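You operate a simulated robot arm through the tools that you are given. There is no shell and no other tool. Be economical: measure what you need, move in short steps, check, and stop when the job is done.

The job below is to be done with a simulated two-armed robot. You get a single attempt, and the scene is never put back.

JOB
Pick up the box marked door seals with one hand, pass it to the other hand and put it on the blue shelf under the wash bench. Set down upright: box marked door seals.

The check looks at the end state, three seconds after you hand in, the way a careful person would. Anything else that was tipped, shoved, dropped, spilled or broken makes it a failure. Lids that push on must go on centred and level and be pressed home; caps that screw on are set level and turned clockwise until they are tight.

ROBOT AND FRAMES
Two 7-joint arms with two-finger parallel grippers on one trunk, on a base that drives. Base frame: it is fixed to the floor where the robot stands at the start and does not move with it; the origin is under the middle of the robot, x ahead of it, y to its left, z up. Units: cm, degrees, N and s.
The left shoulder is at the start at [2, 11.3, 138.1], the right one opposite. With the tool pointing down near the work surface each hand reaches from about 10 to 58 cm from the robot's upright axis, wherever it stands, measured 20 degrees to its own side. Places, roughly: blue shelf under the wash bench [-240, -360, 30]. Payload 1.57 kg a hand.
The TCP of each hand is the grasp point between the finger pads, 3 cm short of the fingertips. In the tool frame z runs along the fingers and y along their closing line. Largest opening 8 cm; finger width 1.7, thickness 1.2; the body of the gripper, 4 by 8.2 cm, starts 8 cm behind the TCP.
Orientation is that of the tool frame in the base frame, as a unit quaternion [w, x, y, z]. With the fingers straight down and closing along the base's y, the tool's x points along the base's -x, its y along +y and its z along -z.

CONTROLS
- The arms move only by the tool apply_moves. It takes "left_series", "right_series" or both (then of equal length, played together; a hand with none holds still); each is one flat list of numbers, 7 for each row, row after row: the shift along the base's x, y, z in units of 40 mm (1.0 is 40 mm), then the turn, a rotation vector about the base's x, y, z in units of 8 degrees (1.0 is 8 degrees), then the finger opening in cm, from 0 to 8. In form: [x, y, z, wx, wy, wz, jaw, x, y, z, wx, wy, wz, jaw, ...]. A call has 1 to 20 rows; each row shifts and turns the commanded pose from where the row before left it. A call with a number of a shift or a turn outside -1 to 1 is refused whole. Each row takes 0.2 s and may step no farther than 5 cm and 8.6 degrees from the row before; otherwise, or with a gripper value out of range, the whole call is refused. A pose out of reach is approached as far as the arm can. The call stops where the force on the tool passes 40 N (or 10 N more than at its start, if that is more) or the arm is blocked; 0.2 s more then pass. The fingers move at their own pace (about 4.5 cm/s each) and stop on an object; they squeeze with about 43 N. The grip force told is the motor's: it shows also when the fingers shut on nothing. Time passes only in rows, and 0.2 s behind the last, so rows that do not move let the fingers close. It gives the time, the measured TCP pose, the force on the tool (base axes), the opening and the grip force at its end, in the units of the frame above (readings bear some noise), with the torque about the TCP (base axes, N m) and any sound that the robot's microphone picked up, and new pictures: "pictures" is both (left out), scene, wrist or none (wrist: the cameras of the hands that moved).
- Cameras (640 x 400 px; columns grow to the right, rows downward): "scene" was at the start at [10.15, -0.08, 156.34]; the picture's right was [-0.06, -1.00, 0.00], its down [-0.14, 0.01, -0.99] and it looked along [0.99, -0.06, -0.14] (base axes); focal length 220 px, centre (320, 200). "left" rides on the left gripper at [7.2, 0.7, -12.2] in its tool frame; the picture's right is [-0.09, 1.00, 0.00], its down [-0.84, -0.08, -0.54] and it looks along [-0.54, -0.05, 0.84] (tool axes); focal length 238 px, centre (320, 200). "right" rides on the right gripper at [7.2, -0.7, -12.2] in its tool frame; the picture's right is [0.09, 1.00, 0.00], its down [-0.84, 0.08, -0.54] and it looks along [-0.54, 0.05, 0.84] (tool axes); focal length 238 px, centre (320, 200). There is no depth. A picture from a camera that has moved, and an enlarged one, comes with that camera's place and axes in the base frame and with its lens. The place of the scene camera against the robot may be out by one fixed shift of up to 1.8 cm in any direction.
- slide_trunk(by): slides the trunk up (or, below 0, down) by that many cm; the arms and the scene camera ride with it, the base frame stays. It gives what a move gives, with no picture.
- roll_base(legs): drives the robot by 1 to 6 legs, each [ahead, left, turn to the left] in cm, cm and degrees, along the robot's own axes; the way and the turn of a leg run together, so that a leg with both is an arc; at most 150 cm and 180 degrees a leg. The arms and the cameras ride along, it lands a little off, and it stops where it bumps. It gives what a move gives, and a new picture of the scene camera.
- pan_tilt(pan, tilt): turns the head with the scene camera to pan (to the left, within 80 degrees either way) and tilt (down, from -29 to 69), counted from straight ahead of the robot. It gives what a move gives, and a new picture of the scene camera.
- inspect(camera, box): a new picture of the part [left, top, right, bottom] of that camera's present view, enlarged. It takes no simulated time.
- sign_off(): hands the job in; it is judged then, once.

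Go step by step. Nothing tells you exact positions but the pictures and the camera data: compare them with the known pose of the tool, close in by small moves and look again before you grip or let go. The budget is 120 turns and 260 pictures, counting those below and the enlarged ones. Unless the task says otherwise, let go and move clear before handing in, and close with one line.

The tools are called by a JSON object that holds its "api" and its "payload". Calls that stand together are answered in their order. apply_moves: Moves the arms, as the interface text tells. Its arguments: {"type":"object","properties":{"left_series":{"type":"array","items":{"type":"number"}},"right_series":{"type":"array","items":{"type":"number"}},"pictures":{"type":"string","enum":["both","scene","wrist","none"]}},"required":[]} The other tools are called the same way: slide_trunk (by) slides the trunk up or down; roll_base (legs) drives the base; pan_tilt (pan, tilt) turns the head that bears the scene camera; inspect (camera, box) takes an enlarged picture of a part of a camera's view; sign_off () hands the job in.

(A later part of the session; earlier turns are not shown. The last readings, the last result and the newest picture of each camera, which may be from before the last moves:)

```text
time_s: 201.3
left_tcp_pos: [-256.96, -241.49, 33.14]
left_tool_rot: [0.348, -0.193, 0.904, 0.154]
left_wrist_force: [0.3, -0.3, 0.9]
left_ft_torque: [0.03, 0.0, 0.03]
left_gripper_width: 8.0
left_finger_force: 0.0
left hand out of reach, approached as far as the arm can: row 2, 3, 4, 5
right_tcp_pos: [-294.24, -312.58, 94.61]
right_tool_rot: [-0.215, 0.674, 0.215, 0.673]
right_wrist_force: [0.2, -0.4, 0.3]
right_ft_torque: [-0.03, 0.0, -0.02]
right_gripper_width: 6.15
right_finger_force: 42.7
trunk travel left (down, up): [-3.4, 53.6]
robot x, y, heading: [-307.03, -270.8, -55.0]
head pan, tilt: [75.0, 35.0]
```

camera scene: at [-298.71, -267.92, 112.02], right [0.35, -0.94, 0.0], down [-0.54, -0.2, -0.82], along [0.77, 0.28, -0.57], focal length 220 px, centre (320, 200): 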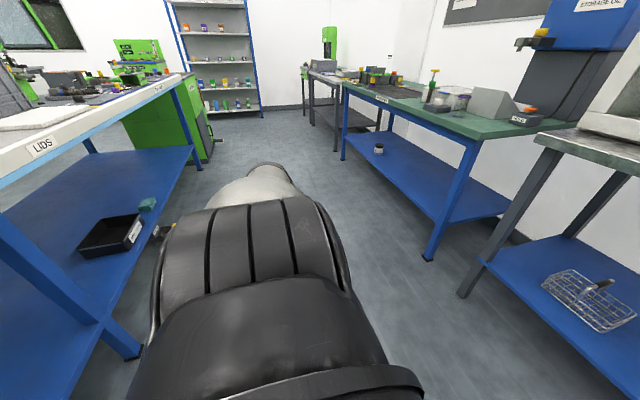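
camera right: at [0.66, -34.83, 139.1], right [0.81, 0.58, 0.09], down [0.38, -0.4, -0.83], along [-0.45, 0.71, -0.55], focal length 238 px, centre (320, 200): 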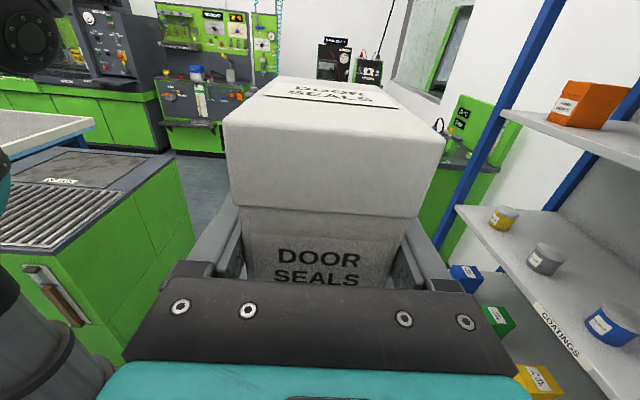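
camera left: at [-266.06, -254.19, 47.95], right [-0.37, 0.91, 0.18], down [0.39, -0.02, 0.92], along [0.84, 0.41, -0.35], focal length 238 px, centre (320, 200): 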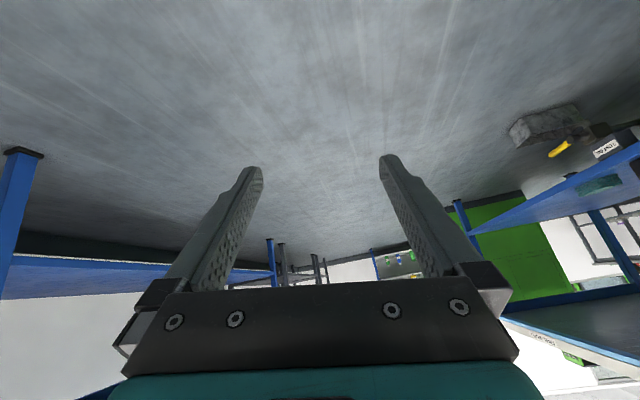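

45° also reaches z≈33 (about 30 with the trunk fully down). So the plan: bring the left hand back to the front, 45° down pointing right, take the box end from the right hand, then swing to the side and place with the robot's left side facing the bench.

{"api": "apply_moves", "payload": {"left_series": [0, 0, 1, 0, 0, 0, 8, 0, 0, 1, 0, 0, 0, 8, 0, 0, 1, 0, 0, 0, 8, 0, 0, 1, 0, 0, 0, 8, 0, 0, 1, 0, 0, 0, 8, 0, 0, 1, 0, 0, 0, 8, 0, 0, 1, 0, 0, 0, 8, 0, 0, 1, 0, 0, 0, 8, 0, 0, 1, 0, 0, 0, 8, 0, 0, 1, 0, 0, 0, 8, 0, 0, 1, 0, 0, 0, 8, 0, 0, 1, 0, 0, 0, 8, 0, 0, 1, 0, 0, 0, 8, 0, 0, 1, 0, 0, 0, 8, 0, 0, 1, 0, 0, 0, 8, 0, 0, 1, 0, 0, 0, 8, 0, 0, 1, 0, 0, 0, 8], "pictures": "none"}}

{"api": "apply_moves", "payload": {"left_series": [-0.134, -0.82, 0, 0, 0, -0.714, 8, -0.134, -0.82, 0, 0, 0, -0.714, 8, -0.134, -0.82, 0, 0, 0, -0.714, 8, -0.134, -0.82, 0, 0, 0, -0.714, 8, -0.134, -0.82, 0, 0, 0, -0.714, 8, -0.134, -0.82, 0, 0, 0, -0.714, 8, -0.134, -0.82, 0, 0, 0, -0.714, 8, -0.134, -0.82, 0, 0, 0, -0.714, 8, -0.134, -0.82, 0, 0, 0, -0.714, 8, -0.134, -0.82, 0, 0, 0, -0.714, 8, -0.134, -0.82, 0, 0, 0, -0.714, 8, -0.134, -0.82, 0, 0, 0, -0.714, 8, -0.134, -0.82, 0, 0, 0, -0.714, 8, -0.134, -0.82, 0, 0, 0, -0.714, 8], "pictures": "none"}}

{"api": "pan_tilt", "payload": {"pan": 20, "tilt": 25}}

```text
time_s: 204.9
left_tcp_pos: [-255.17, -246.66, 99.89]
left_tool_rot: [0.349, -0.192, 0.904, 0.154]
left_wrist_force: [0.4, 0.4, -0.7]
left_ft_torque: [-0.03, 0.03, 0.02]
left_gripper_width: 8.0
left_finger_force: 0.0
left hand out of reach, approached as far as the arm can: row 3, 4, 5, 6
right_tcp_pos: [-294.2, -312.48, 94.61]
right_tool_rot: [-0.215, 0.674, 0.215, 0.673]
right_wrist_force: [0.4, -0.2, 1.1]
right_ft_torque: [0.0, 0.02, 0.02]
right_gripper_width: 6.14
right_finger_force: 42.5
trunk travel left (down, up): [-3.4, 53.6]
robot x, y, heading: [-307.86, -270.52, -54.6]
head pan, tilt: [75.0, 35.0]
```

```text
time_s: 207.9
left_tcp_pos: [-262.85, -292.7, 99.85]
left_tool_rot: [0.366, 0.434, 0.817, -0.105]
left_wrist_force: [0.3, -0.5, -0.8]
left_ft_torque: [0.05, 0.03, -0.02]
left_gripper_width: 8.02
left_finger_force: 0.1
right_tcp_pos: [-294.17, -312.57, 94.62]
right_tool_rot: [-0.215, 0.674, 0.215, 0.673]
right_wrist_force: [-0.8, 0.7, -1.0]
right_ft_torque: [-0.01, 0.01, -0.01]
right_gripper_width: 6.2
right_finger_force: 42.7
trunk travel left (down, up): [-3.4, 53.6]
robot x, y, heading: [-307.51, -270.84, -54.8]
head pan, tilt: [75.0, 35.0]
```

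```text
time_s: 209.1
left_tcp_pos: [-262.78, -292.62, 99.86]
left_tool_rot: [0.366, 0.433, 0.817, -0.105]
left_wrist_force: [0.5, -0.2, -0.6]
left_ft_torque: [-0.01, 0.0, -0.01]
left_gripper_width: 8.02
left_finger_force: 0.1
right_tcp_pos: [-294.17, -312.52, 94.57]
right_tool_rot: [-0.214, 0.674, 0.215, 0.674]
right_wrist_force: [0.3, -0.4, -0.4]
right_ft_torque: [-0.04, 0.01, 0.0]
right_gripper_width: 6.16
right_finger_force: 43.3
trunk travel left (down, up): [-3.4, 53.6]
robot x, y, heading: [-307.57, -270.77, -54.6]
head pan, tilt: [20.0, 25.0]
camera scene: at [-299.39, -276.21, 113.59], right [-0.57, -0.82, 0.0], down [-0.35, 0.24, -0.91], along [0.75, -0.51, -0.42], focal length 220 px, centre (320, 200)
```

scene: 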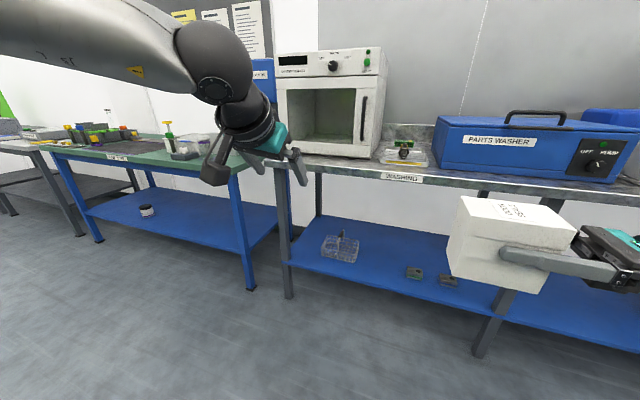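

The swing back is clean. Now I yaw the left hand to point right (opposite the right hand), 45° down.

{"api": "apply_moves", "payload": {"left_series": [-0.2, -0.09, -0.1, 0, 0, -0.965, 8, -0.2, -0.09, -0.1, 0, 0, -0.965, 8, -0.2, -0.09, -0.1, 0, 0, -0.965, 8, -0.2, -0.09, -0.1, 0, 0, -0.965, 8, -0.2, -0.09, -0.1, 0, 0, -0.965, 8, -0.2, -0.09, -0.1, 0, 0, -0.965, 8, -0.2, -0.09, -0.1, 0, 0, -0.965, 8, -0.2, -0.09, -0.1, 0, 0, -0.965, 8, -0.2, -0.09, -0.1, 0, 0, -0.965, 8, -0.2, -0.09, -0.1, 0, 0, -0.965, 8, -0.2, -0.09, -0.1, 0, 0, -0.965, 8, -0.2, -0.09, -0.1, 0, 0, -0.965, 8, -0.2, -0.09, -0.1, 0, 0, -0.965, 8], "pictures": "scene"}}

```text
time_s: 211.9
left_tcp_pos: [-301.66, -295.5, 89.28]
left_tool_rot: [0.156, 0.904, 0.192, -0.348]
left_wrist_force: [0.4, -0.2, 0.5]
left_ft_torque: [0.05, -0.04, 0.0]
left_gripper_width: 7.99
left_finger_force: 0.2
left hand out of reach, approached as far as the arm can: row 6, 7, 8, 9, 10, 11, 12, 13
right_tcp_pos: [-294.22, -312.57, 94.6]
right_tool_rot: [-0.215, 0.674, 0.215, 0.673]
right_wrist_force: [1.0, 0.0, -0.5]
right_ft_torque: [-0.06, 0.05, 0.01]
right_gripper_width: 6.15
right_finger_force: 43.0
trunk travel left (down, up): [-3.4, 53.6]
robot x, y, heading: [-307.32, -270.91, -54.5]
head pan, tilt: [20.0, 25.0]
camera scene: at [-299.4, -276.21, 113.59], right [-0.57, -0.82, 0.0], down [-0.35, 0.24, -0.91], along [0.75, -0.52, -0.42], focal length 220 px, centre (320, 200)
```

scene: 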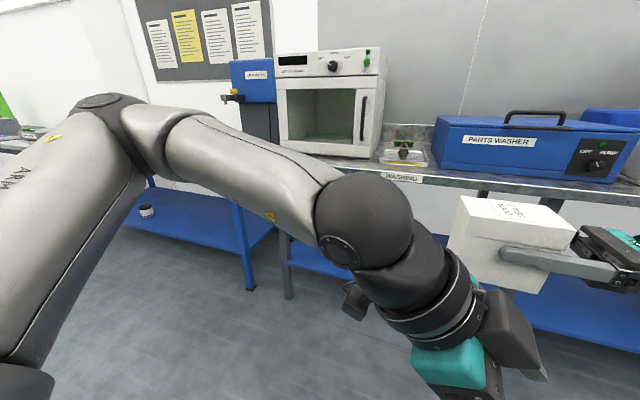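

Inward pointing saturates in this branch. The x-up branch could point inward tilted 35–40° without trouble, so I'll switch back to it, and first test whether it also reaches low at the side. First I undo this move.

{"api": "apply_moves", "payload": {"left_series": [0.7, 0.5, 0.3, 0, 0, 0.965, 8, 0.7, 0.5, 0.3, 0, 0, 0.965, 8, 0.7, 0.5, 0.3, 0, 0, 0.965, 8, 0.7, 0.5, 0.3, 0, 0, 0.965, 8, 0.7, 0.5, 0.3, 0, 0, 0.965, 8, 0.7, 0.5, 0.3, 0, 0, 0.965, 8, 0.7, 0.5, 0.3, 0, 0, 0.965, 8, 0.7, 0.5, 0.3, 0, 0, 0.965, 8, 0.7, 0.5, 0.3, 0, 0, 0.965, 8, 0.3, -0.2, 0.3, 0, 0, 0.965, 8, 0.3, -0.2, 0.3, 0, 0, 0.965, 8, 0.3, -0.2, 0.3, 0, 0, 0.2, 8], "pictures": "none"}}

```text
time_s: 214.5
left_tcp_pos: [-270.95, -284.76, 106.72]
left_tool_rot: [0.349, 0.529, 0.759, -0.15]
left_wrist_force: [-0.3, -0.1, 0.3]
left_ft_torque: [0.0, 0.02, 0.0]
left_gripper_width: 7.99
left_finger_force: 0.0
left hand out of reach, approached as far as the arm can: row 2, 3, 4, 5
right_tcp_pos: [-294.16, -312.58, 94.62]
right_tool_rot: [-0.214, 0.675, 0.215, 0.673]
right_wrist_force: [0.4, -0.4, -0.2]
right_ft_torque: [-0.01, 0.03, -0.03]
right_gripper_width: 6.13
right_finger_force: 43.2
trunk travel left (down, up): [-3.4, 53.6]
robot x, y, heading: [-307.29, -270.57, -54.5]
head pan, tilt: [20.0, 25.0]
```

{"api": "apply_moves", "payload": {"left_series": [0, 0, 0.1, 0.766, 0.544, 0, 8, 0, 0, 0.1, 0.766, 0.544, 0, 8, 0, 0, 0.1, 0.766, 0.544, 0, 8, 0, 0, 0.1, 0.766, 0.544, 0, 8, 0, 0, 0, 0.766, 0.544, 0, 8, 0, 0, 0, 0.766, 0.544, 0, 8, 0, 0, 0, -0.384, 0.54, 0.663, 8, 0, 0, 0, -0.384, 0.54, 0.663, 8, 0, 0, 0, -0.384, 0.54, 0.663, 8, 0, 0, 0, -0.384, 0.54, 0.663, 8, 0, 0, 0, -0.384, 0.54, 0.663, 8, 0, 0, 0, -0.384, 0.54, 0.663, 8, 0, 0, 0, -0.384, 0.54, 0.663, 8, 0, 0, 0, -0.384, 0.54, 0.663, 8, 0, 0, 0, -0.384, 0.54, 0.663, 8, 0, 0, 0, -0.384, 0.54, 0.663, 8, 0, 0, 0, -0.384, 0.54, 0.663, 8, 0, 0, 0, -0.384, 0.54, 0.663, 8], "pictures": "none"}}

```text
time_s: 218.3
left_tcp_pos: [-271.15, -284.57, 108.24]
left_tool_rot: [-0.172, -0.018, 0.856, -0.487]
left_wrist_force: [-0.1, 0.3, -0.1]
left_ft_torque: [-0.01, -0.02, 0.02]
left_gripper_width: 7.99
left_finger_force: 0.1
right_tcp_pos: [-294.22, -312.51, 94.59]
right_tool_rot: [-0.215, 0.674, 0.215, 0.673]
right_wrist_force: [0.3, -0.8, 0.1]
right_ft_torque: [-0.02, 0.02, -0.01]
right_gripper_width: 6.13
right_finger_force: 42.5
trunk travel left (down, up): [-3.4, 53.6]
robot x, y, heading: [-307.83, -271.0, -54.7]
head pan, tilt: [20.0, 25.0]
```

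At the half-way pose cleanly. I continue in the x-up branch: forward at 35° tilt, swing to the side, then test the descent.

{"api": "apply_moves", "payload": {"left_series": [0.25, -0.107, -0.15, -0.023, 0.576, 0.759, 8, 0.25, -0.107, -0.15, -0.023, 0.576, 0.759, 8, 0.25, -0.107, -0.15, -0.023, 0.576, 0.759, 8, 0.25, -0.107, -0.15, -0.023, 0.576, 0.759, 8, 0.25, -0.107, -0.15, -0.023, 0.576, 0.759, 8, 0.25, -0.107, -0.15, -0.023, 0.576, 0.759, 8, 0.25, -0.107, -0.15, -0.023, 0.576, 0.759, 8, 0.25, -0.107, -0.15, -0.023, 0.576, 0.759, 8, 0.25, -0.107, -0.15, -0.023, 0.576, 0.759, 8, 0.25, -0.107, -0.15, -0.023, 0.576, 0.759, 8, 0.25, -0.107, -0.15, -0.023, 0.576, 0.759, 8, 0.25, -0.107, -0.15, -0.023, 0.576, 0.759, 8, 0.25, -0.107, -0.15, -0.023, 0.576, 0.759, 8, 0.25, -0.107, -0.15, -0.023, 0.576, 0.759, 8], "pictures": "none"}}

{"api": "apply_moves", "payload": {"left_series": [0.096, 0.79, 0, 0, 0, 0.8, 8, 0.096, 0.79, 0, 0, 0, 0.8, 8, 0.096, 0.79, 0, 0, 0, 0.8, 8, 0.096, 0.79, 0, 0, 0, 0.8, 8, 0.096, 0.79, 0, 0, 0, 0.8, 8, 0.096, 0.79, 0, 0, 0, 0.8, 8, 0.096, 0.79, 0, 0, 0, 0.8, 8, 0.096, 0.79, 0, 0, 0, 0.8, 8, 0.096, 0.79, 0, 0, 0, 0.8, 8, 0.096, 0.79, 0, 0, 0, 0.8, 8, 0.096, 0.79, 0, 0, 0, 0.8, 8, 0.096, 0.79, 0, 0, 0, 0.8, 8, 0.096, 0.79, 0, 0, 0, 0.8, 8, 0.096, 0.79, 0, 0, 0, 0.8, 8], "pictures": "none"}}

{"api": "apply_moves", "payload": {"left_series": [0, 0, -1, 0, 0, 0, 8, 0, 0, -1, 0, 0, 0, 8, 0, 0, -1, 0, 0, 0, 8, 0, 0, -1, 0, 0, 0, 8, 0, 0, -1, 0, 0, 0, 8, 0, 0, -1, 0, 0, 0, 8, 0, 0, -1, 0, 0, 0, 8, 0, 0, -1, 0, 0, 0, 8, 0, 0, -1, 0, 0, 0, 8, 0, 0, -1, 0, 0, 0, 8, 0, 0, -1, 0, 0, 0, 8, 0, 0, -1, 0, 0, 0, 8, 0, 0, -1, 0, 0, 0, 8, 0, 0, -1, 0, 0, 0, 8, 0, 0, -1, 0, 0, 0, 8, 0, 0, -1, 0, 0, 0, 8], "pictures": "none"}}

```text
time_s: 221.3
left_tcp_pos: [-257.02, -290.64, 99.87]
left_tool_rot: [0.207, 0.791, -0.408, 0.407]
left_wrist_force: [0.8, -0.1, 0.0]
left_ft_torque: [0.01, -0.03, -0.03]
left_gripper_width: 7.99
left_finger_force: 0.2
right_tcp_pos: [-294.13, -312.58, 94.67]
right_tool_rot: [-0.215, 0.674, 0.216, 0.673]
right_wrist_force: [0.0, 0.5, -0.1]
right_ft_torque: [0.0, 0.02, -0.02]
right_gripper_width: 6.13
right_finger_force: 43.5
trunk travel left (down, up): [-3.4, 53.6]
robot x, y, heading: [-307.37, -270.76, -54.7]
head pan, tilt: [20.0, 25.0]
```

```text
time_s: 224.3
left_tcp_pos: [-251.64, -246.45, 99.94]
left_tool_rot: [-0.139, 0.849, 0.267, 0.435]
left_wrist_force: [0.0, 0.3, -0.2]
left_ft_torque: [0.0, 0.01, -0.01]
left_gripper_width: 7.99
left_finger_force: 0.2
right_tcp_pos: [-294.18, -312.54, 94.67]
right_tool_rot: [-0.215, 0.674, 0.217, 0.672]
right_wrist_force: [-0.1, -0.1, -0.2]
right_ft_torque: [-0.04, 0.01, 0.02]
right_gripper_width: 6.15
right_finger_force: 42.9
trunk travel left (down, up): [-3.4, 53.6]
robot x, y, heading: [-307.73, -270.72, -54.6]
head pan, tilt: [20.0, 25.0]
```

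```text
time_s: 227.7
left_tcp_pos: [-251.68, -246.51, 58.83]
left_tool_rot: [-0.14, 0.849, 0.267, 0.434]
left_wrist_force: [0.6, -0.6, 1.0]
left_ft_torque: [-0.01, -0.02, 0.03]
left_gripper_width: 8.0
left_finger_force: 0.1
left hand out of reach, approached as far as the arm can: row 11, 12, 13, 14, 15, 16
right_tcp_pos: [-294.21, -312.55, 94.5]
right_tool_rot: [-0.215, 0.674, 0.215, 0.673]
right_wrist_force: [0.4, 0.1, -0.4]
right_ft_torque: [-0.01, 0.02, -0.03]
right_gripper_width: 6.14
right_finger_force: 43.5
trunk travel left (down, up): [-3.4, 53.6]
robot x, y, heading: [-307.59, -270.87, -54.5]
head pan, tilt: [20.0, 25.0]
```

The x-up branch at the side reaches z≈59 at 35° tilt. I probe with a steeper tilt and further out.

{"api": "apply_moves", "payload": {"left_series": [0, 0, 0, -0.56, 0.79, 0, 8, 0, 0, 0, -0.56, 0.79, 0, 8, 0, 0, -0.7, 0, 0, 0, 8, 0, 0, -0.7, 0, 0, 0, 8, 0, 0, -0.7, 0, 0, 0, 8, 0, 0, -0.7, 0, 0, 0, 8, 0, 0, -0.7, 0, 0, 0, 8], "pictures": "none"}}

{"api": "apply_moves", "payload": {"left_series": [0.4, 0.29, -0.4, 0, 0, 0, 8, 0.4, 0.29, -0.4, 0, 0, 0, 8, 0.4, 0.29, -0.4, 0, 0, 0, 8, -0.29, 0.41, -0.4, 0, 0, 0, 8, -0.29, 0.41, -0.4, 0, 0, 0, 8, -0.29, 0.41, -0.4, 0, 0, 0, 8, 0, 0, -0.6, 0, 0, 0, 8], "pictures": "none"}}

{"api": "pan_tilt", "payload": {"pan": 78, "tilt": 45}}

```text
time_s: 229.3
left_tcp_pos: [-251.58, -246.35, 44.89]
left_tool_rot: [-0.103, 0.899, 0.283, 0.317]
left_wrist_force: [-1.1, -0.4, 0.8]
left_ft_torque: [-0.02, -0.05, -0.01]
left_gripper_width: 7.99
left_finger_force: 0.2
right_tcp_pos: [-294.13, -312.47, 94.66]
right_tool_rot: [-0.215, 0.674, 0.215, 0.673]
right_wrist_force: [0.9, 0.7, -1.1]
right_ft_torque: [-0.03, 0.03, -0.02]
right_gripper_width: 6.15
right_finger_force: 43.0
trunk travel left (down, up): [-3.4, 53.6]
robot x, y, heading: [-307.47, -270.56, -54.6]
head pan, tilt: [20.0, 25.0]
```

```text
time_s: 230.9
left_tcp_pos: [-251.18, -239.34, 36.33]
left_tool_rot: [-0.102, 0.899, 0.282, 0.318]
left_wrist_force: [-0.3, -0.3, 0.0]
left_ft_torque: [-0.01, 0.02, 0.02]
left_gripper_width: 8.0
left_finger_force: 0.2
left hand out of reach, approached as far as the arm can: row 5, 6, 7
right_tcp_pos: [-294.22, -312.53, 94.63]
right_tool_rot: [-0.215, 0.674, 0.215, 0.673]
right_wrist_force: [-0.2, 0.5, -0.9]
right_ft_torque: [-0.01, 0.03, -0.02]
right_gripper_width: 6.12
right_finger_force: 42.6
trunk travel left (down, up): [-3.4, 53.6]
robot x, y, heading: [-307.11, -270.59, -54.9]
head pan, tilt: [20.0, 25.0]
```

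```text
time_s: 232.2
left_tcp_pos: [-251.22, -239.37, 36.42]
left_tool_rot: [-0.103, 0.899, 0.283, 0.317]
left_wrist_force: [-0.1, 0.1, -0.5]
left_ft_torque: [0.02, -0.05, -0.02]
left_gripper_width: 8.0
left_finger_force: 0.1
right_tcp_pos: [-294.17, -312.58, 94.63]
right_tool_rot: [-0.214, 0.675, 0.215, 0.673]
right_wrist_force: [0.4, -1.5, -0.6]
right_ft_torque: [-0.02, 0.03, 0.0]
right_gripper_width: 6.15
right_finger_force: 43.0
trunk travel left (down, up): [-3.4, 53.6]
robot x, y, heading: [-307.19, -270.84, -54.4]
head pan, tilt: [78.0, 45.0]
camera scene: at [-299.5, -267.76, 110.54], right [0.4, -0.92, 0.0], down [-0.65, -0.28, -0.71], along [0.65, 0.28, -0.71], focal length 220 px, centre (320, 200)
```

scene: 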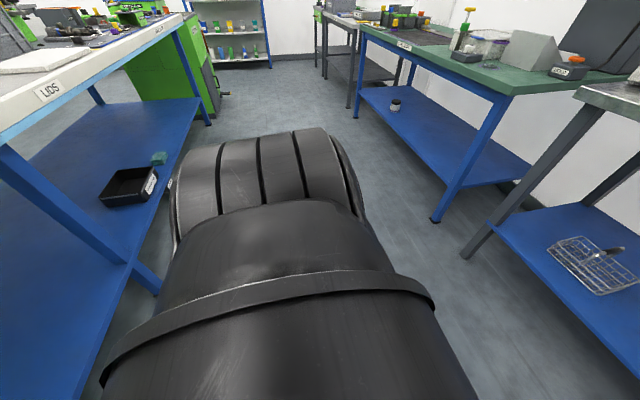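

z≈36 at 51° tilt in the x-up branch too (about 33 with the trunk at its bottom) — good enough with a higher grip on the box. Now back: up, front, and yaw inward at this tilt.

{"api": "apply_moves", "payload": {"left_series": [0, -0.4, 1, 0, 0, 0, 8, 0, -0.4, 1, 0, 0, 0, 8, 0, -0.4, 1, 0, 0, 0, 8, 0, -0.4, 1, 0, 0, 0, 8, 0, 0, 1, 0, 0, 0, 8, 0, 0, 1, 0, 0, 0, 8, 0, 0, 1, 0, 0, 0, 8, 0, 0, 1, 0, 0, 0, 8, 0, 0, 1, 0, 0, 0, 8, 0, 0, 1, 0, 0, 0, 8, 0, 0, 1, 0, 0, 0, 8, 0, 0, 1, 0, 0, 0, 8, 0, 0, 1, 0, 0, 0, 8, 0, 0, 1, 0, 0, 0, 8, 0, 0, 1, 0, 0, 0, 8], "pictures": "none"}}

{"api": "apply_moves", "payload": {"left_series": [-0.096, -0.79, 0, 0, 0, -0.8, 8, -0.096, -0.79, 0, 0, 0, -0.8, 8, -0.096, -0.79, 0, 0, 0, -0.8, 8, -0.096, -0.79, 0, 0, 0, -0.8, 8, -0.096, -0.79, 0, 0, 0, -0.8, 8, -0.096, -0.79, 0, 0, 0, -0.8, 8, -0.096, -0.79, 0, 0, 0, -0.8, 8, -0.096, -0.79, 0, 0, 0, -0.8, 8, -0.096, -0.79, 0, 0, 0, -0.8, 8, -0.096, -0.79, 0, 0, 0, -0.8, 8, -0.096, -0.79, 0, 0, 0, -0.8, 8, -0.096, -0.79, 0, 0, 0, -0.8, 8, -0.096, -0.79, 0, 0, 0, -0.8, 8, -0.096, -0.79, 0, 0, 0, -0.8, 8], "pictures": "none"}}

{"api": "apply_moves", "payload": {"left_series": [-0.23, -0.08, 0, 0, 0, -0.9375, 8, -0.23, -0.08, 0, 0, 0, -0.9375, 8, -0.23, -0.08, 0, 0, 0, -0.9375, 8, -0.23, -0.08, 0, 0, 0, -0.9375, 8, -0.23, -0.08, 0, 0, 0, -0.9375, 8, -0.23, -0.08, 0, 0, 0, -0.9375, 8, -0.23, -0.08, 0, 0, 0, -0.9375, 8, -0.23, -0.08, 0, 0, 0, -0.9375, 8, -0.23, -0.08, 0, 0, 0, -0.9375, 8, -0.23, -0.08, 0, 0, 0, -0.9375, 8, -0.23, -0.08, 0, 0, 0, -0.9375, 8, -0.23, -0.08, 0, 0, 0, -0.9375, 8], "pictures": "none"}}

{"api": "pan_tilt", "payload": {"pan": 5, "tilt": 25}}

```text
time_s: 235.4
left_tcp_pos: [-227.43, -238.07, 77.81]
left_tool_rot: [-0.103, 0.9, 0.283, 0.317]
left_wrist_force: [-0.6, -0.4, 0.4]
left_ft_torque: [-0.01, -0.02, -0.04]
left_gripper_width: 7.99
left_finger_force: 0.2
left hand out of reach, approached as far as the arm can: row 1, 2, 3, 4, 5, 6, 7, 8, 9, 10, 11, 12, 13, 14, 15
right_tcp_pos: [-294.12, -312.54, 94.56]
right_tool_rot: [-0.215, 0.674, 0.215, 0.673]
right_wrist_force: [0.0, -0.5, 0.0]
right_ft_torque: [-0.02, 0.02, 0.01]
right_gripper_width: 6.16
right_finger_force: 43.3
trunk travel left (down, up): [-3.4, 53.6]
robot x, y, heading: [-307.41, -270.79, -54.3]
head pan, tilt: [78.0, 45.0]
```

```text
time_s: 238.4
left_tcp_pos: [-228.88, -281.7, 76.23]
left_tool_rot: [0.151, 0.837, -0.434, 0.297]
left_wrist_force: [-0.2, 0.1, -0.2]
left_ft_torque: [0.0, 0.02, -0.02]
left_gripper_width: 8.02
left_finger_force: 0.1
left hand out of reach, approached as far as the arm can: row 1, 2, 3, 4, 5, 6, 7, 11, 12, 13, 14
right_tcp_pos: [-294.19, -312.63, 94.59]
right_tool_rot: [-0.215, 0.674, 0.215, 0.673]
right_wrist_force: [0.1, 0.8, -0.3]
right_ft_torque: [0.0, 0.01, -0.03]
right_gripper_width: 6.14
right_finger_force: 43.4
trunk travel left (down, up): [-3.4, 53.6]
robot x, y, heading: [-307.5, -270.39, -54.6]
head pan, tilt: [78.0, 45.0]
```

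```text
time_s: 241.0
left_tcp_pos: [-248.04, -284.1, 78.96]
left_tool_rot: [-0.317, -0.286, 0.898, -0.103]
left_wrist_force: [0.5, 0.4, 0.6]
left_ft_torque: [0.01, 0.04, 0.02]
left_gripper_width: 8.02
left_finger_force: 0.0
left hand out of reach, approached as far as the arm can: row 1, 2, 3, 4, 5, 6, 7, 8, 9, 10, 11, 12
right_tcp_pos: [-294.11, -312.53, 94.58]
right_tool_rot: [-0.215, 0.674, 0.215, 0.673]
right_wrist_force: [-1.0, -0.1, -0.3]
right_ft_torque: [0.03, 0.02, -0.03]
right_gripper_width: 6.13
right_finger_force: 42.6
trunk travel left (down, up): [-3.4, 53.6]
robot x, y, heading: [-307.32, -270.87, -54.6]
head pan, tilt: [78.0, 45.0]
```

```text
time_s: 242.4
left_tcp_pos: [-248.05, -284.1, 78.82]
left_tool_rot: [-0.317, -0.287, 0.898, -0.104]
left_wrist_force: [-0.2, 0.2, -0.4]
left_ft_torque: [-0.01, 0.03, 0.04]
left_gripper_width: 7.98
left_finger_force: 0.1
right_tcp_pos: [-294.15, -312.55, 94.7]
right_tool_rot: [-0.215, 0.674, 0.215, 0.673]
right_wrist_force: [-0.5, 0.0, -0.1]
right_ft_torque: [0.04, 0.0, 0.03]
right_gripper_width: 6.15
right_finger_force: 43.2
trunk travel left (down, up): [-3.4, 53.6]
robot x, y, heading: [-307.51, -270.41, -54.6]
head pan, tilt: [5.0, 25.0]
camera scene: at [-301.0, -277.99, 113.59], right [-0.76, -0.65, 0.0], down [-0.27, 0.32, -0.91], along [0.59, -0.69, -0.42], focal length 220 px, centre (320, 200)
```

scene: 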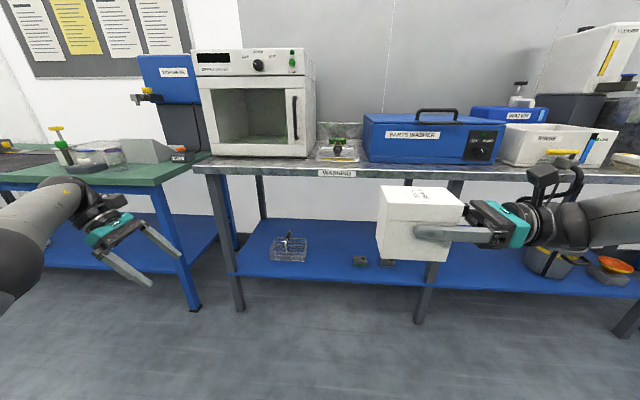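

Orientation is right (pointing right, 51° down) though the position drifted to the left. I raise and bring it to pre-grasp.

{"api": "apply_moves", "payload": {"left_series": [0, 0, 0.9, 0, 0, 0, 8, 0, 0, 0.9, 0, 0, 0, 8, 0, 0, 0.9, 0, 0, 0, 8, 0, 0, 0.9, 0, 0, 0, 8, 0, 0, 0.9, 0, 0, 0, 8, -0.5, -0.3, 0, 0, 0, 0, 8, -0.5, -0.3, 0, 0, 0, 0, 8, -0.5, -0.3, 0, 0, 0, 0, 8, -0.5, -0.3, 0, 0, 0, 0, 8, -0.5, -0.3, 0, 0, 0, 0, 8, -0.5, -0.3, 0, 0, 0, 0, 8], "pictures": "scene"}}

```text
time_s: 244.8
left_tcp_pos: [-261.69, -292.59, 94.65]
left_tool_rot: [-0.317, -0.286, 0.898, -0.103]
left_wrist_force: [-0.3, -1.4, 0.4]
left_ft_torque: [-0.02, -0.01, -0.01]
left_gripper_width: 8.0
left_finger_force: 0.1
left hand out of reach, approached as far as the arm can: row 3, 4, 5
right_tcp_pos: [-294.21, -312.57, 94.59]
right_tool_rot: [-0.214, 0.674, 0.214, 0.674]
right_wrist_force: [0.2, 0.3, 0.1]
right_ft_torque: [0.01, 0.01, 0.01]
right_gripper_width: 6.12
right_finger_force: 43.6
trunk travel left (down, up): [-3.4, 53.6]
robot x, y, heading: [-307.55, -270.31, -54.7]
head pan, tilt: [5.0, 25.0]
camera scene: at [-301.01, -278.0, 113.59], right [-0.76, -0.65, 0.0], down [-0.27, 0.32, -0.91], along [0.59, -0.69, -0.42], focal length 220 px, centre (320, 200)
```

scene: 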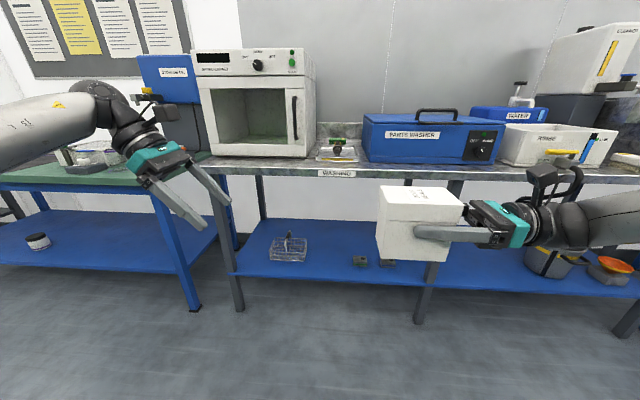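

{"api": "apply_moves", "payload": {"left_series": [-0.81, -0.44, -0.06, 0, 0, 0, 8, -0.81, -0.44, -0.06, 0, 0, 0, 8, -0.81, -0.44, -0.06, 0, 0, 0, 8, -0.81, -0.44, -0.06, 0, 0, 0, 8, -0.81, -0.44, -0.06, 0, 0, 0, 8, -0.81, -0.44, -0.06, 0, 0, 0, 8], "pictures": "none"}}

{"api": "inspect", "payload": {"camera": "scene", "box": [260, 130, 500, 280]}}

{"api": "inspect", "payload": {"camera": "left", "box": [120, 0, 520, 300]}}

```text
time_s: 246.2
left_tcp_pos: [-281.36, -303.07, 93.31]
left_tool_rot: [-0.317, -0.286, 0.898, -0.103]
left_wrist_force: [-0.6, 0.3, -0.1]
left_ft_torque: [0.0, -0.01, -0.01]
left_gripper_width: 8.01
left_finger_force: 0.0
right_tcp_pos: [-294.18, -312.63, 94.63]
right_tool_rot: [-0.215, 0.674, 0.216, 0.673]
right_wrist_force: [-0.4, 0.7, -0.2]
right_ft_torque: [-0.04, 0.01, 0.02]
right_gripper_width: 6.11
right_finger_force: 42.9
trunk travel left (down, up): [-3.4, 53.6]
robot x, y, heading: [-307.4, -270.53, -54.3]
head pan, tilt: [5.0, 25.0]
```

```text
2.67 times, centred on (380, 205) of scene
camera zoom: at [-301.01, -278.0, 113.59], right [-0.76, -0.65, 0.0], down [-0.27, 0.32, -0.91], along [0.59, -0.69, -0.42], focal length 587 px, centre (160, 187)
```

zoom: 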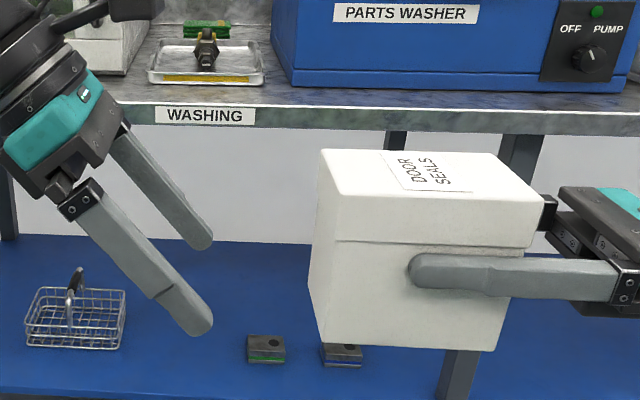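

```text
1.33 times, centred on (320, 150) of left
camera zoom: at [-280.15, -301.32, 107.19], right [-0.52, 0.85, -0.06], down [0.85, 0.51, -0.1], along [-0.06, -0.11, -0.99], focal length 318 px, centre (320, 267)
```

zoom: 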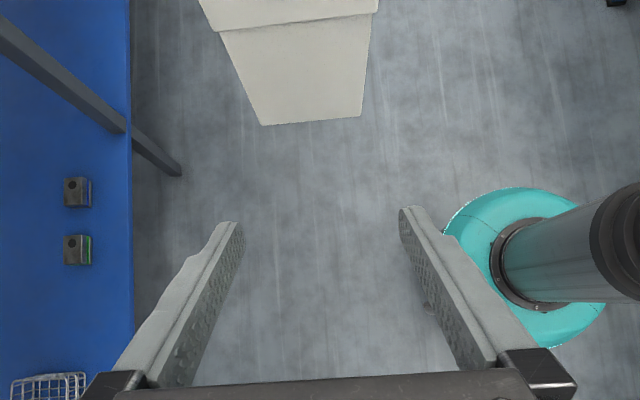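

Aligned. I move in the last 9.8 cm.

{"api": "apply_moves", "payload": {"left_series": [-0.49, -0.37, 0, 0, 0, 0, 8, -0.49, -0.37, 0, 0, 0, 0, 8, -0.49, -0.37, 0, 0, 0, 0, 8, -0.49, -0.37, -0.05, 0, 0, 0, 8], "pictures": "none"}}

{"api": "inspect", "payload": {"camera": "scene", "box": [260, 130, 500, 280]}}

{"api": "inspect", "payload": {"camera": "left", "box": [120, 0, 520, 300]}}

```text
time_s: 247.2
left_tcp_pos: [-289.19, -309.09, 92.9]
left_tool_rot: [-0.316, -0.287, 0.898, -0.103]
left_wrist_force: [0.4, 0.0, 0.7]
left_ft_torque: [0.0, -0.02, 0.02]
left_gripper_width: 7.99
left_finger_force: 0.0
right_tcp_pos: [-294.17, -312.61, 94.67]
right_tool_rot: [-0.215, 0.674, 0.215, 0.673]
right_wrist_force: [-0.1, -0.5, -0.2]
right_ft_torque: [-0.03, -0.01, -0.01]
right_gripper_width: 6.13
right_finger_force: 43.1
trunk travel left (down, up): [-3.4, 53.6]
robot x, y, heading: [-307.38, -270.76, -54.7]
head pan, tilt: [5.0, 25.0]
```

```text
2.67 times, centred on (380, 205) of scene
camera zoom: at [-301.01, -278.0, 113.59], right [-0.76, -0.65, 0.0], down [-0.27, 0.32, -0.91], along [0.59, -0.69, -0.42], focal length 587 px, centre (160, 187)
```

zoom: 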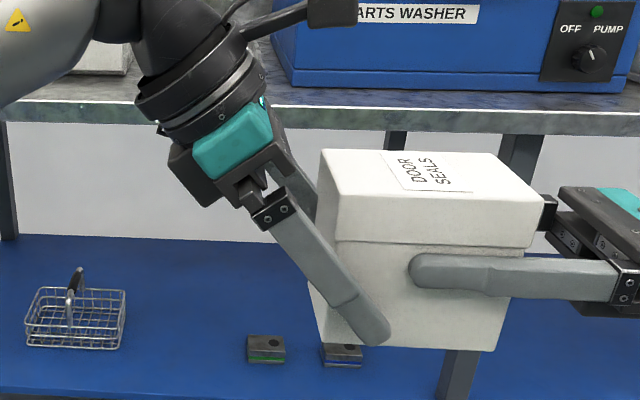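

```text
1.33 times, centred on (320, 150) of left
camera zoom: at [-287.94, -307.24, 106.94], right [-0.52, 0.85, -0.06], down [0.85, 0.51, -0.1], along [-0.06, -0.11, -0.99], focal length 318 px, centre (320, 267)
```

zoom: 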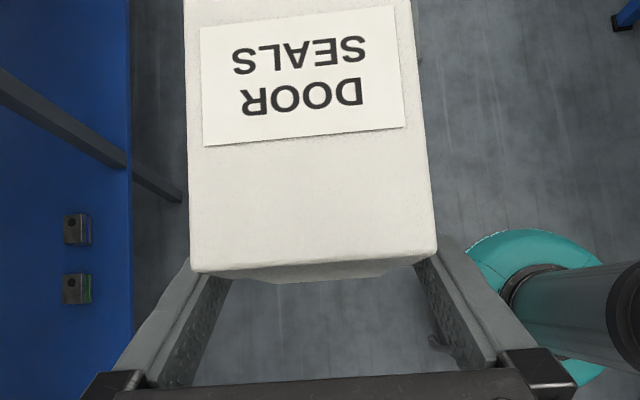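

The left fingers lie under the lid and clear of the right fingers. I close the left.

{"api": "apply_moves", "payload": {"left_series": [0, 0, 0, 0, 0, 0, 4, 0, 0, 0, 0, 0, 0, 4, 0, 0, 0, 0, 0, 0, 4, 0, 0, 0, 0, 0, 0, 4], "pictures": "none"}}

{"api": "inspect", "payload": {"camera": "scene", "box": [260, 130, 500, 280]}}

```text
time_s: 248.2
left_tcp_pos: [-289.21, -309.05, 92.8]
left_tool_rot: [-0.316, -0.286, 0.899, -0.103]
left_wrist_force: [-2.5, 1.9, 1.1]
left_ft_torque: [0.16, 0.07, 0.06]
left_gripper_width: 6.16
left_finger_force: 40.0
right_tcp_pos: [-294.18, -312.46, 94.61]
right_tool_rot: [-0.214, 0.675, 0.215, 0.673]
right_wrist_force: [3.1, -2.2, 0.1]
right_ft_torque: [-0.24, -0.12, -0.28]
right_gripper_width: 6.13
right_finger_force: 43.1
trunk travel left (down, up): [-3.4, 53.6]
robot x, y, heading: [-307.54, -270.32, -54.6]
head pan, tilt: [5.0, 25.0]
```

```text
2.67 times, centred on (380, 205) of scene
camera zoom: at [-301.0, -277.99, 113.59], right [-0.76, -0.65, 0.0], down [-0.27, 0.32, -0.91], along [0.59, -0.69, -0.42], focal length 587 px, centre (160, 187)
```

zoom: 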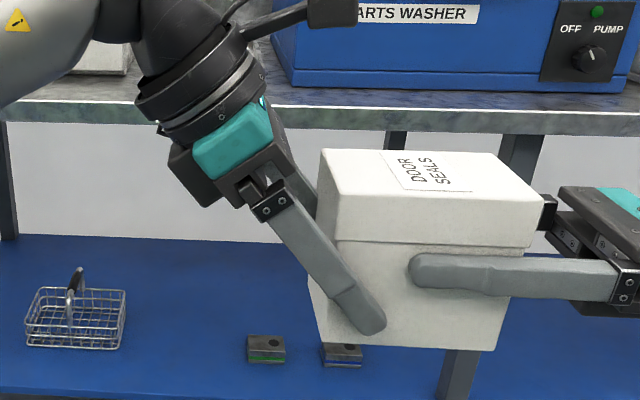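

Gripped on the body (6.16). I release the right and draw it away.

{"api": "apply_moves", "payload": {"right_series": [0, 0, 0, 0, 0, 0, 8, 0, 0, 0, 0, 0, 0, 8, 0, 0, 0, 0, 0, 0, 8, -0.3, -0.21, 0, 0, 0, 0, 8, -0.5, -0.35, 0, 0, 0, 0, 8, -0.7, -0.5, 0, 0, 0, 0, 8, -0.7, -0.5, 0, 0, 0, 0, 8, -0.4, -0.1, 0, 0, 0, 0, 8], "pictures": "scene"}}

```text
time_s: 250.0
left_tcp_pos: [-289.18, -309.06, 92.93]
left_tool_rot: [-0.316, -0.286, 0.899, -0.103]
left_wrist_force: [0.1, 0.6, 0.3]
left_ft_torque: [0.04, -0.04, -0.01]
left_gripper_width: 6.15
left_finger_force: 42.8
right_tcp_pos: [-304.56, -319.25, 94.65]
right_tool_rot: [-0.215, 0.674, 0.215, 0.673]
right_wrist_force: [-0.1, -0.2, -0.5]
right_ft_torque: [-0.03, -0.01, 0.06]
right_gripper_width: 7.98
right_finger_force: 0.1
trunk travel left (down, up): [-3.4, 53.6]
robot x, y, heading: [-307.42, -270.58, -54.6]
head pan, tilt: [5.0, 25.0]
camera scene: at [-301.01, -278.0, 113.59], right [-0.76, -0.65, 0.0], down [-0.27, 0.32, -0.91], along [0.59, -0.69, -0.42], focal length 220 px, centre (320, 200)
```

scene: 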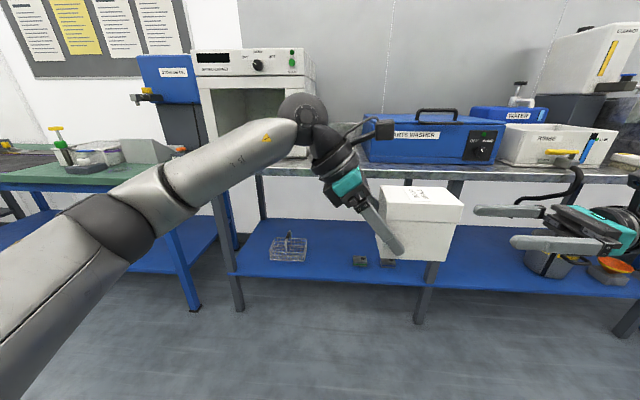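

The left holds the box level on its own. I move it left, yaw to forward, then swing it to the side.

{"api": "apply_moves", "payload": {"left_series": [0.757, 0.525, 0.22, 0, 0, 0, 4, 0.757, 0.525, 0.22, 0, 0, 0, 4, 0.757, 0.525, 0.22, 0, 0, 0, 4, 0.757, 0.525, 0.22, 0, 0, 0, 4, 0.757, 0.525, 0.22, 0, 0, 0, 4, 0.757, 0.525, 0.22, 0, 0, 0, 4, 0.757, 0.525, 0.22, 0, 0, 0, 4, 0.23, 0.08, 0, 0, 0, 0.9375, 4, 0.23, 0.08, 0, 0, 0, 0.9375, 4, 0.23, 0.08, 0, 0, 0, 0.9375, 4, 0.23, 0.08, 0, 0, 0, 0.9375, 4, 0.23, 0.08, 0, 0, 0, 0.9375, 4, 0.23, 0.08, 0, 0, 0, 0.9375, 4, 0.23, 0.08, 0, 0, 0, 0.9375, 4, 0.23, 0.08, 0, 0, 0, 0.9375, 4, 0.23, 0.08, 0, 0, 0, 0.9375, 4, 0.23, 0.08, 0, 0, 0, 0.9375, 4, 0.23, 0.08, 0, 0, 0, 0.9375, 4, 0.23, 0.08, 0, 0, 0, 0.9375, 4], "pictures": "scene"}}

```text
time_s: 254.0
left_tcp_pos: [-256.82, -290.42, 99.06]
left_tool_rot: [0.15, 0.838, -0.431, 0.298]
left_wrist_force: [0.0, 0.7, -0.6]
left_ft_torque: [0.07, 0.02, -0.03]
left_gripper_width: 6.14
left_finger_force: 43.5
right_tcp_pos: [-304.58, -319.18, 94.58]
right_tool_rot: [-0.214, 0.675, 0.215, 0.673]
right_wrist_force: [-0.7, -0.5, 0.3]
right_ft_torque: [0.02, -0.01, 0.01]
right_gripper_width: 7.99
right_finger_force: 0.0
trunk travel left (down, up): [-3.4, 53.6]
robot x, y, heading: [-307.14, -270.44, -54.6]
head pan, tilt: [5.0, 25.0]
camera scene: at [-301.0, -277.99, 113.59], right [-0.76, -0.65, 0.0], down [-0.27, 0.32, -0.91], along [0.59, -0.69, -0.42], focal length 220 px, centre (320, 200)
```

scene: 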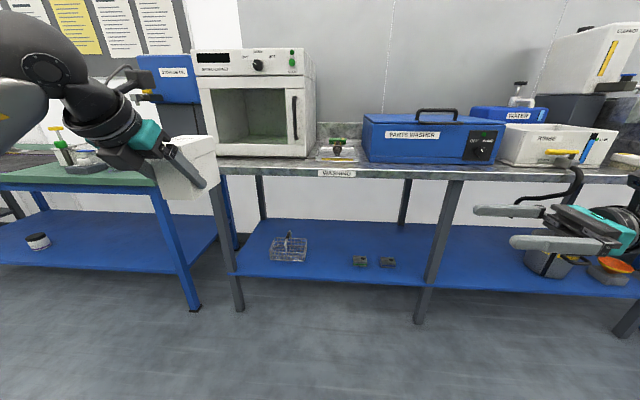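

{"api": "apply_moves", "payload": {"left_series": [0.096, 0.79, 0, 0, 0, 0.8, 4, 0.096, 0.79, 0, 0, 0, 0.8, 4, 0.096, 0.79, 0, 0, 0, 0.8, 4, 0.096, 0.79, 0, 0, 0, 0.8, 4, 0.096, 0.79, 0, 0, 0, 0.8, 4, 0.096, 0.79, 0, 0, 0, 0.8, 4, 0.096, 0.79, 0, 0, 0, 0.8, 4, 0.096, 0.79, 0, 0, 0, 0.8, 4, 0.096, 0.79, 0, 0, 0, 0.8, 4, 0.096, 0.79, 0, 0, 0, 0.8, 4, 0.096, 0.79, 0, 0, 0, 0.8, 4, 0.096, 0.79, 0, 0, 0, 0.8, 4, 0.096, 0.79, 0, 0, 0, 0.8, 4, 0.096, 0.79, 0, 0, 0, 0.8, 4], "pictures": "none"}}

{"api": "roll_base", "payload": {"legs": [[0, 0, -90]]}}

{"api": "pan_tilt", "payload": {"pan": 80, "tilt": 30}}

```text
time_s: 257.0
left_tcp_pos: [-251.54, -246.11, 99.04]
left_tool_rot: [-0.102, 0.899, 0.284, 0.317]
left_wrist_force: [-0.2, 0.7, -0.9]
left_ft_torque: [-0.01, 0.05, -0.01]
left_gripper_width: 6.13
left_finger_force: 43.0
right_tcp_pos: [-304.59, -319.2, 94.55]
right_tool_rot: [-0.214, 0.674, 0.215, 0.673]
right_wrist_force: [0.4, 0.0, 0.0]
right_ft_torque: [0.0, -0.01, 0.02]
right_gripper_width: 8.03
right_finger_force: 0.1
trunk travel left (down, up): [-3.4, 53.6]
robot x, y, heading: [-307.02, -270.51, -54.3]
head pan, tilt: [5.0, 25.0]
```

```text
time_s: 261.3
left_tcp_pos: [-283.7, -326.88, 99.08]
left_tool_rot: [0.154, 0.833, -0.442, 0.295]
left_wrist_force: [-0.2, 0.0, -0.6]
left_ft_torque: [0.01, 0.06, -0.01]
left_gripper_width: 6.13
left_finger_force: 42.1
right_tcp_pos: [-356.02, -272.92, 94.55]
right_tool_rot: [0.328, 0.627, -0.328, 0.626]
right_wrist_force: [0.2, 0.1, -1.3]
right_ft_torque: [-0.02, -0.01, 0.03]
right_gripper_width: 8.01
right_finger_force: 0.1
trunk travel left (down, up): [-3.4, 53.6]
robot x, y, heading: [-307.38, -270.54, -145.3]
head pan, tilt: [5.0, 25.0]
camera scene: at [-315.46, -276.61, 113.59], right [-0.64, 0.77, 0.0], down [0.33, 0.27, -0.91], along [-0.7, -0.58, -0.42], focal length 220 px, centre (320, 200)
```

scene: 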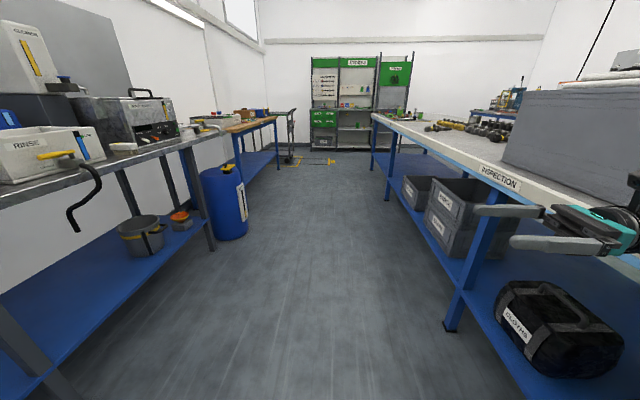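

```text
time_s: 262.7
left_tcp_pos: [-283.75, -326.83, 98.97]
left_tool_rot: [0.154, 0.834, -0.441, 0.295]
left_wrist_force: [0.3, 0.1, -0.8]
left_ft_torque: [0.04, 0.02, 0.04]
left_gripper_width: 6.15
left_finger_force: 42.7
right_tcp_pos: [-355.99, -272.9, 94.56]
right_tool_rot: [0.328, 0.627, -0.329, 0.626]
right_wrist_force: [-0.4, -0.4, 0.5]
right_ft_torque: [0.01, 0.04, -0.02]
right_gripper_width: 8.03
right_finger_force: 0.0
trunk travel left (down, up): [-3.4, 53.6]
robot x, y, heading: [-307.47, -270.96, -145.3]
head pan, tilt: [80.0, 30.0]
camera scene: at [-304.6, -278.95, 112.8], right [-0.91, -0.42, 0.0], down [-0.21, 0.45, -0.87], along [0.36, -0.79, -0.5], focal length 220 px, centre (320, 200)
```

scene: 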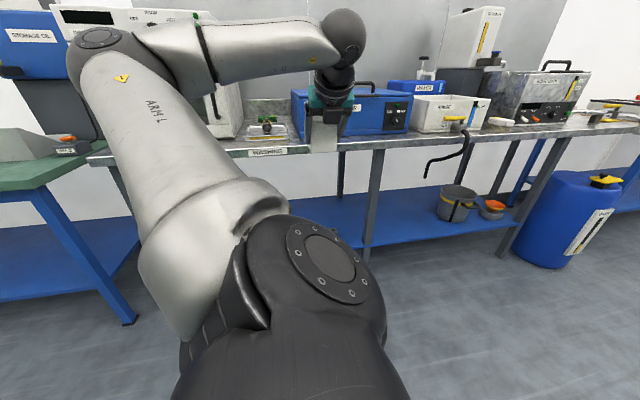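

Now the left side faces the bench. The box is at 12 ahead and 59 left; I back up about 16 cm so it lines up with the free gap, lower the trunk fully, then lower the arm in the free aisle.

{"api": "roll_base", "payload": {"legs": [[-12, 0, 0.7]]}}

{"api": "slide_trunk", "payload": {"by": -3.3}}

{"api": "apply_moves", "payload": {"left_series": [0, 0, -1, 0, 0, 0, 4, 0, 0, -1, 0, 0, 0, 4, 0, 0, -1, 0, 0, 0, 4, 0, 0, -1, 0, 0, 0, 4, 0, 0, -1, 0, 0, 0, 4, 0, 0, -1, 0, 0, 0, 4, 0, 0, -1, 0, 0, 0, 4, 0, 0, -1, 0, 0, 0, 4, 0, 0, -1, 0, 0, 0, 4, 0, 0, -1, 0, 0, 0, 4, 0, 0, -1, 0, 0, 0, 4, 0, 0, -1, 0, 0, 0, 4], "pictures": "wrist"}}

```text
time_s: 264.0
left_tcp_pos: [-273.08, -319.74, 99.07]
left_tool_rot: [0.152, 0.836, -0.435, 0.296]
left_wrist_force: [-0.1, 0.2, -1.8]
left_ft_torque: [0.05, 0.02, 0.01]
left_gripper_width: 6.15
left_finger_force: 43.3
right_tcp_pos: [-346.22, -266.59, 94.57]
right_tool_rot: [0.325, 0.629, -0.325, 0.627]
right_wrist_force: [0.2, 0.8, 0.4]
right_ft_torque: [0.01, 0.01, 0.01]
right_gripper_width: 8.02
right_finger_force: 0.0
trunk travel left (down, up): [-3.4, 53.6]
robot x, y, heading: [-297.76, -263.65, -144.7]
head pan, tilt: [80.0, 30.0]
camera scene: at [-294.61, -272.0, 112.8], right [-0.9, -0.43, 0.0], down [-0.21, 0.45, -0.87], along [0.37, -0.78, -0.5], focal length 220 px, centre (320, 200)
```

scene: 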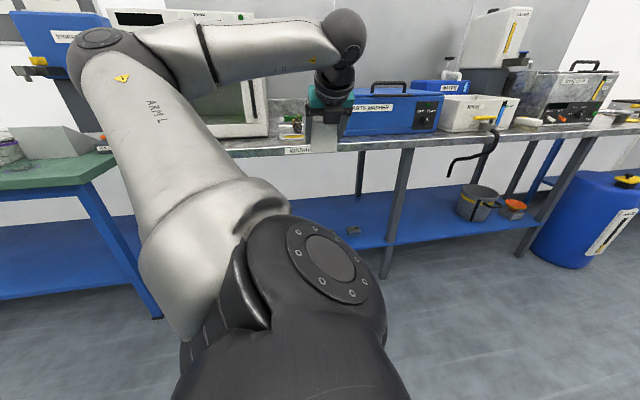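

```text
time_s: 264.8
left_tcp_pos: [-273.21, -319.59, 95.93]
left_tool_rot: [0.152, 0.836, -0.436, 0.296]
left_wrist_force: [0.4, -0.4, -0.3]
left_ft_torque: [0.05, 0.04, 0.0]
left_gripper_width: 6.15
left_finger_force: 42.4
right_tcp_pos: [-346.15, -266.67, 91.31]
right_tool_rot: [0.324, 0.629, -0.325, 0.627]
right_wrist_force: [0.3, -0.1, -0.3]
right_ft_torque: [0.0, -0.04, 0.02]
right_gripper_width: 7.99
right_finger_force: 0.1
trunk travel left (down, up): [-0.1, 56.9]
robot x, y, heading: [-297.85, -263.33, -144.9]
head pan, tilt: [80.0, 30.0]
```

```text
time_s: 267.4
left_tcp_pos: [-273.16, -319.76, 47.71]
left_tool_rot: [0.152, 0.836, -0.436, 0.296]
left_wrist_force: [0.4, -0.5, -0.8]
left_ft_torque: [0.06, 0.04, -0.01]
left_gripper_width: 6.12
left_finger_force: 43.0
right_tcp_pos: [-346.19, -266.66, 91.32]
right_tool_rot: [0.324, 0.629, -0.324, 0.628]
right_wrist_force: [0.1, -0.6, 0.3]
right_ft_torque: [-0.02, -0.01, -0.01]
right_gripper_width: 8.01
right_finger_force: 0.0
trunk travel left (down, up): [-0.1, 56.9]
robot x, y, heading: [-298.02, -263.76, -144.7]
head pan, tilt: [80.0, 30.0]
camera left: at [-274.99, -318.4, 61.83], right [-0.86, -0.51, -0.06], down [-0.51, 0.86, -0.1], along [0.11, -0.06, -0.99], focal length 238 px, centre (320, 200)
```

left: 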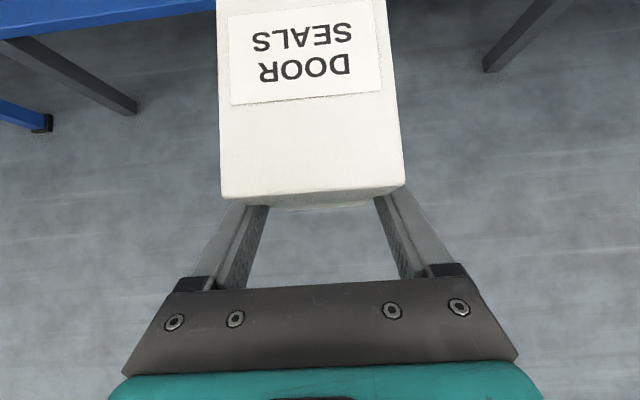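

The descent is smooth to z≈48. I go down to about 39 and back the base 5 cm to centre on the gap, then re-sight the shelf edge.

{"api": "apply_moves", "payload": {"left_series": [0.145, -0.2, -0.75, 0, 0, 0, 4, 0.145, -0.2, -0.75, 0, 0, 0, 4, 0.145, -0.2, -0.75, 0, 0, 0, 4], "pictures": "none"}}

{"api": "roll_base", "payload": {"legs": [[-5, 12, 0]]}}

{"api": "inspect", "payload": {"camera": "left", "box": [0, 0, 640, 400]}}

```text
time_s: 268.1
left_tcp_pos: [-271.4, -322.27, 38.83]
left_tool_rot: [0.152, 0.836, -0.436, 0.297]
left_wrist_force: [0.8, 1.2, -1.4]
left_ft_torque: [0.04, 0.01, 0.01]
left_gripper_width: 6.14
left_finger_force: 42.8
right_tcp_pos: [-346.1, -266.71, 91.29]
right_tool_rot: [0.324, 0.629, -0.324, 0.628]
right_wrist_force: [-0.4, -0.1, 0.2]
right_ft_torque: [-0.01, 0.01, -0.05]
right_gripper_width: 8.0
right_finger_force: 0.0
trunk travel left (down, up): [-0.1, 56.9]
robot x, y, heading: [-297.42, -263.67, -144.5]
head pan, tilt: [80.0, 30.0]
```

```text
time_s: 269.4
left_tcp_pos: [-260.59, -329.0, 38.91]
left_tool_rot: [0.152, 0.836, -0.436, 0.296]
left_wrist_force: [0.2, -0.5, 0.1]
left_ft_torque: [0.05, 0.02, 0.02]
left_gripper_width: 6.15
left_finger_force: 42.9
right_tcp_pos: [-335.34, -273.48, 91.25]
right_tool_rot: [0.325, 0.628, -0.325, 0.627]
right_wrist_force: [-0.3, 0.0, -0.6]
right_ft_torque: [0.02, 0.0, -0.03]
right_gripper_width: 8.0
right_finger_force: 0.1
trunk travel left (down, up): [-0.1, 56.9]
robot x, y, heading: [-286.61, -270.56, -144.6]
head pan, tilt: [80.0, 30.0]
camera scene: at [-283.74, -278.83, 109.49], right [-0.9, -0.43, 0.0], down [-0.21, 0.45, -0.87], along [0.37, -0.78, -0.5], focal length 220 px, centre (320, 200)
```

scene: 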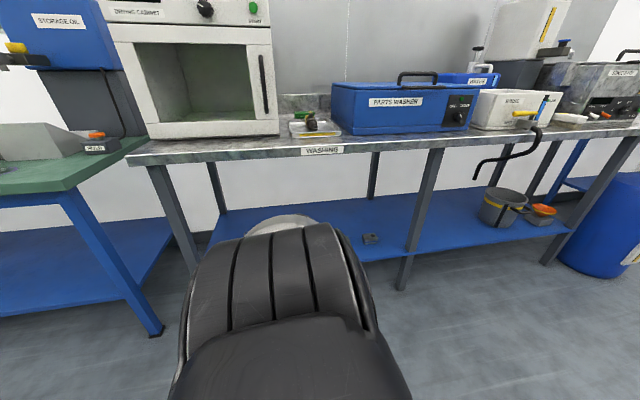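

```text
1.00 times, centred on (320, 200) of left (not enlarged: the box is as wide or as high as the picture)
camera zoom: at [-262.42, -327.73, 52.88], right [-0.86, -0.51, -0.06], down [-0.51, 0.86, -0.1], along [0.11, -0.06, -0.99], focal length 238 px, centre (320, 200)
```

zoom: 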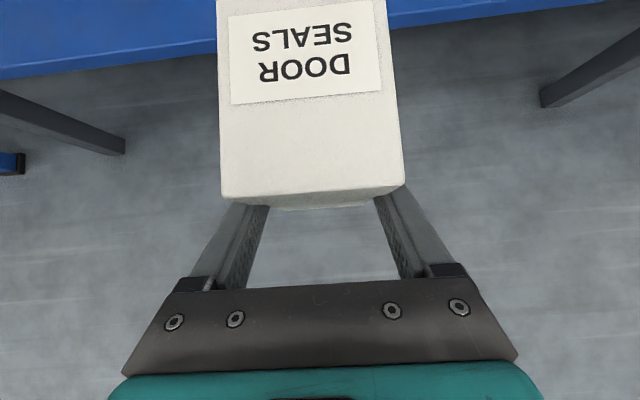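

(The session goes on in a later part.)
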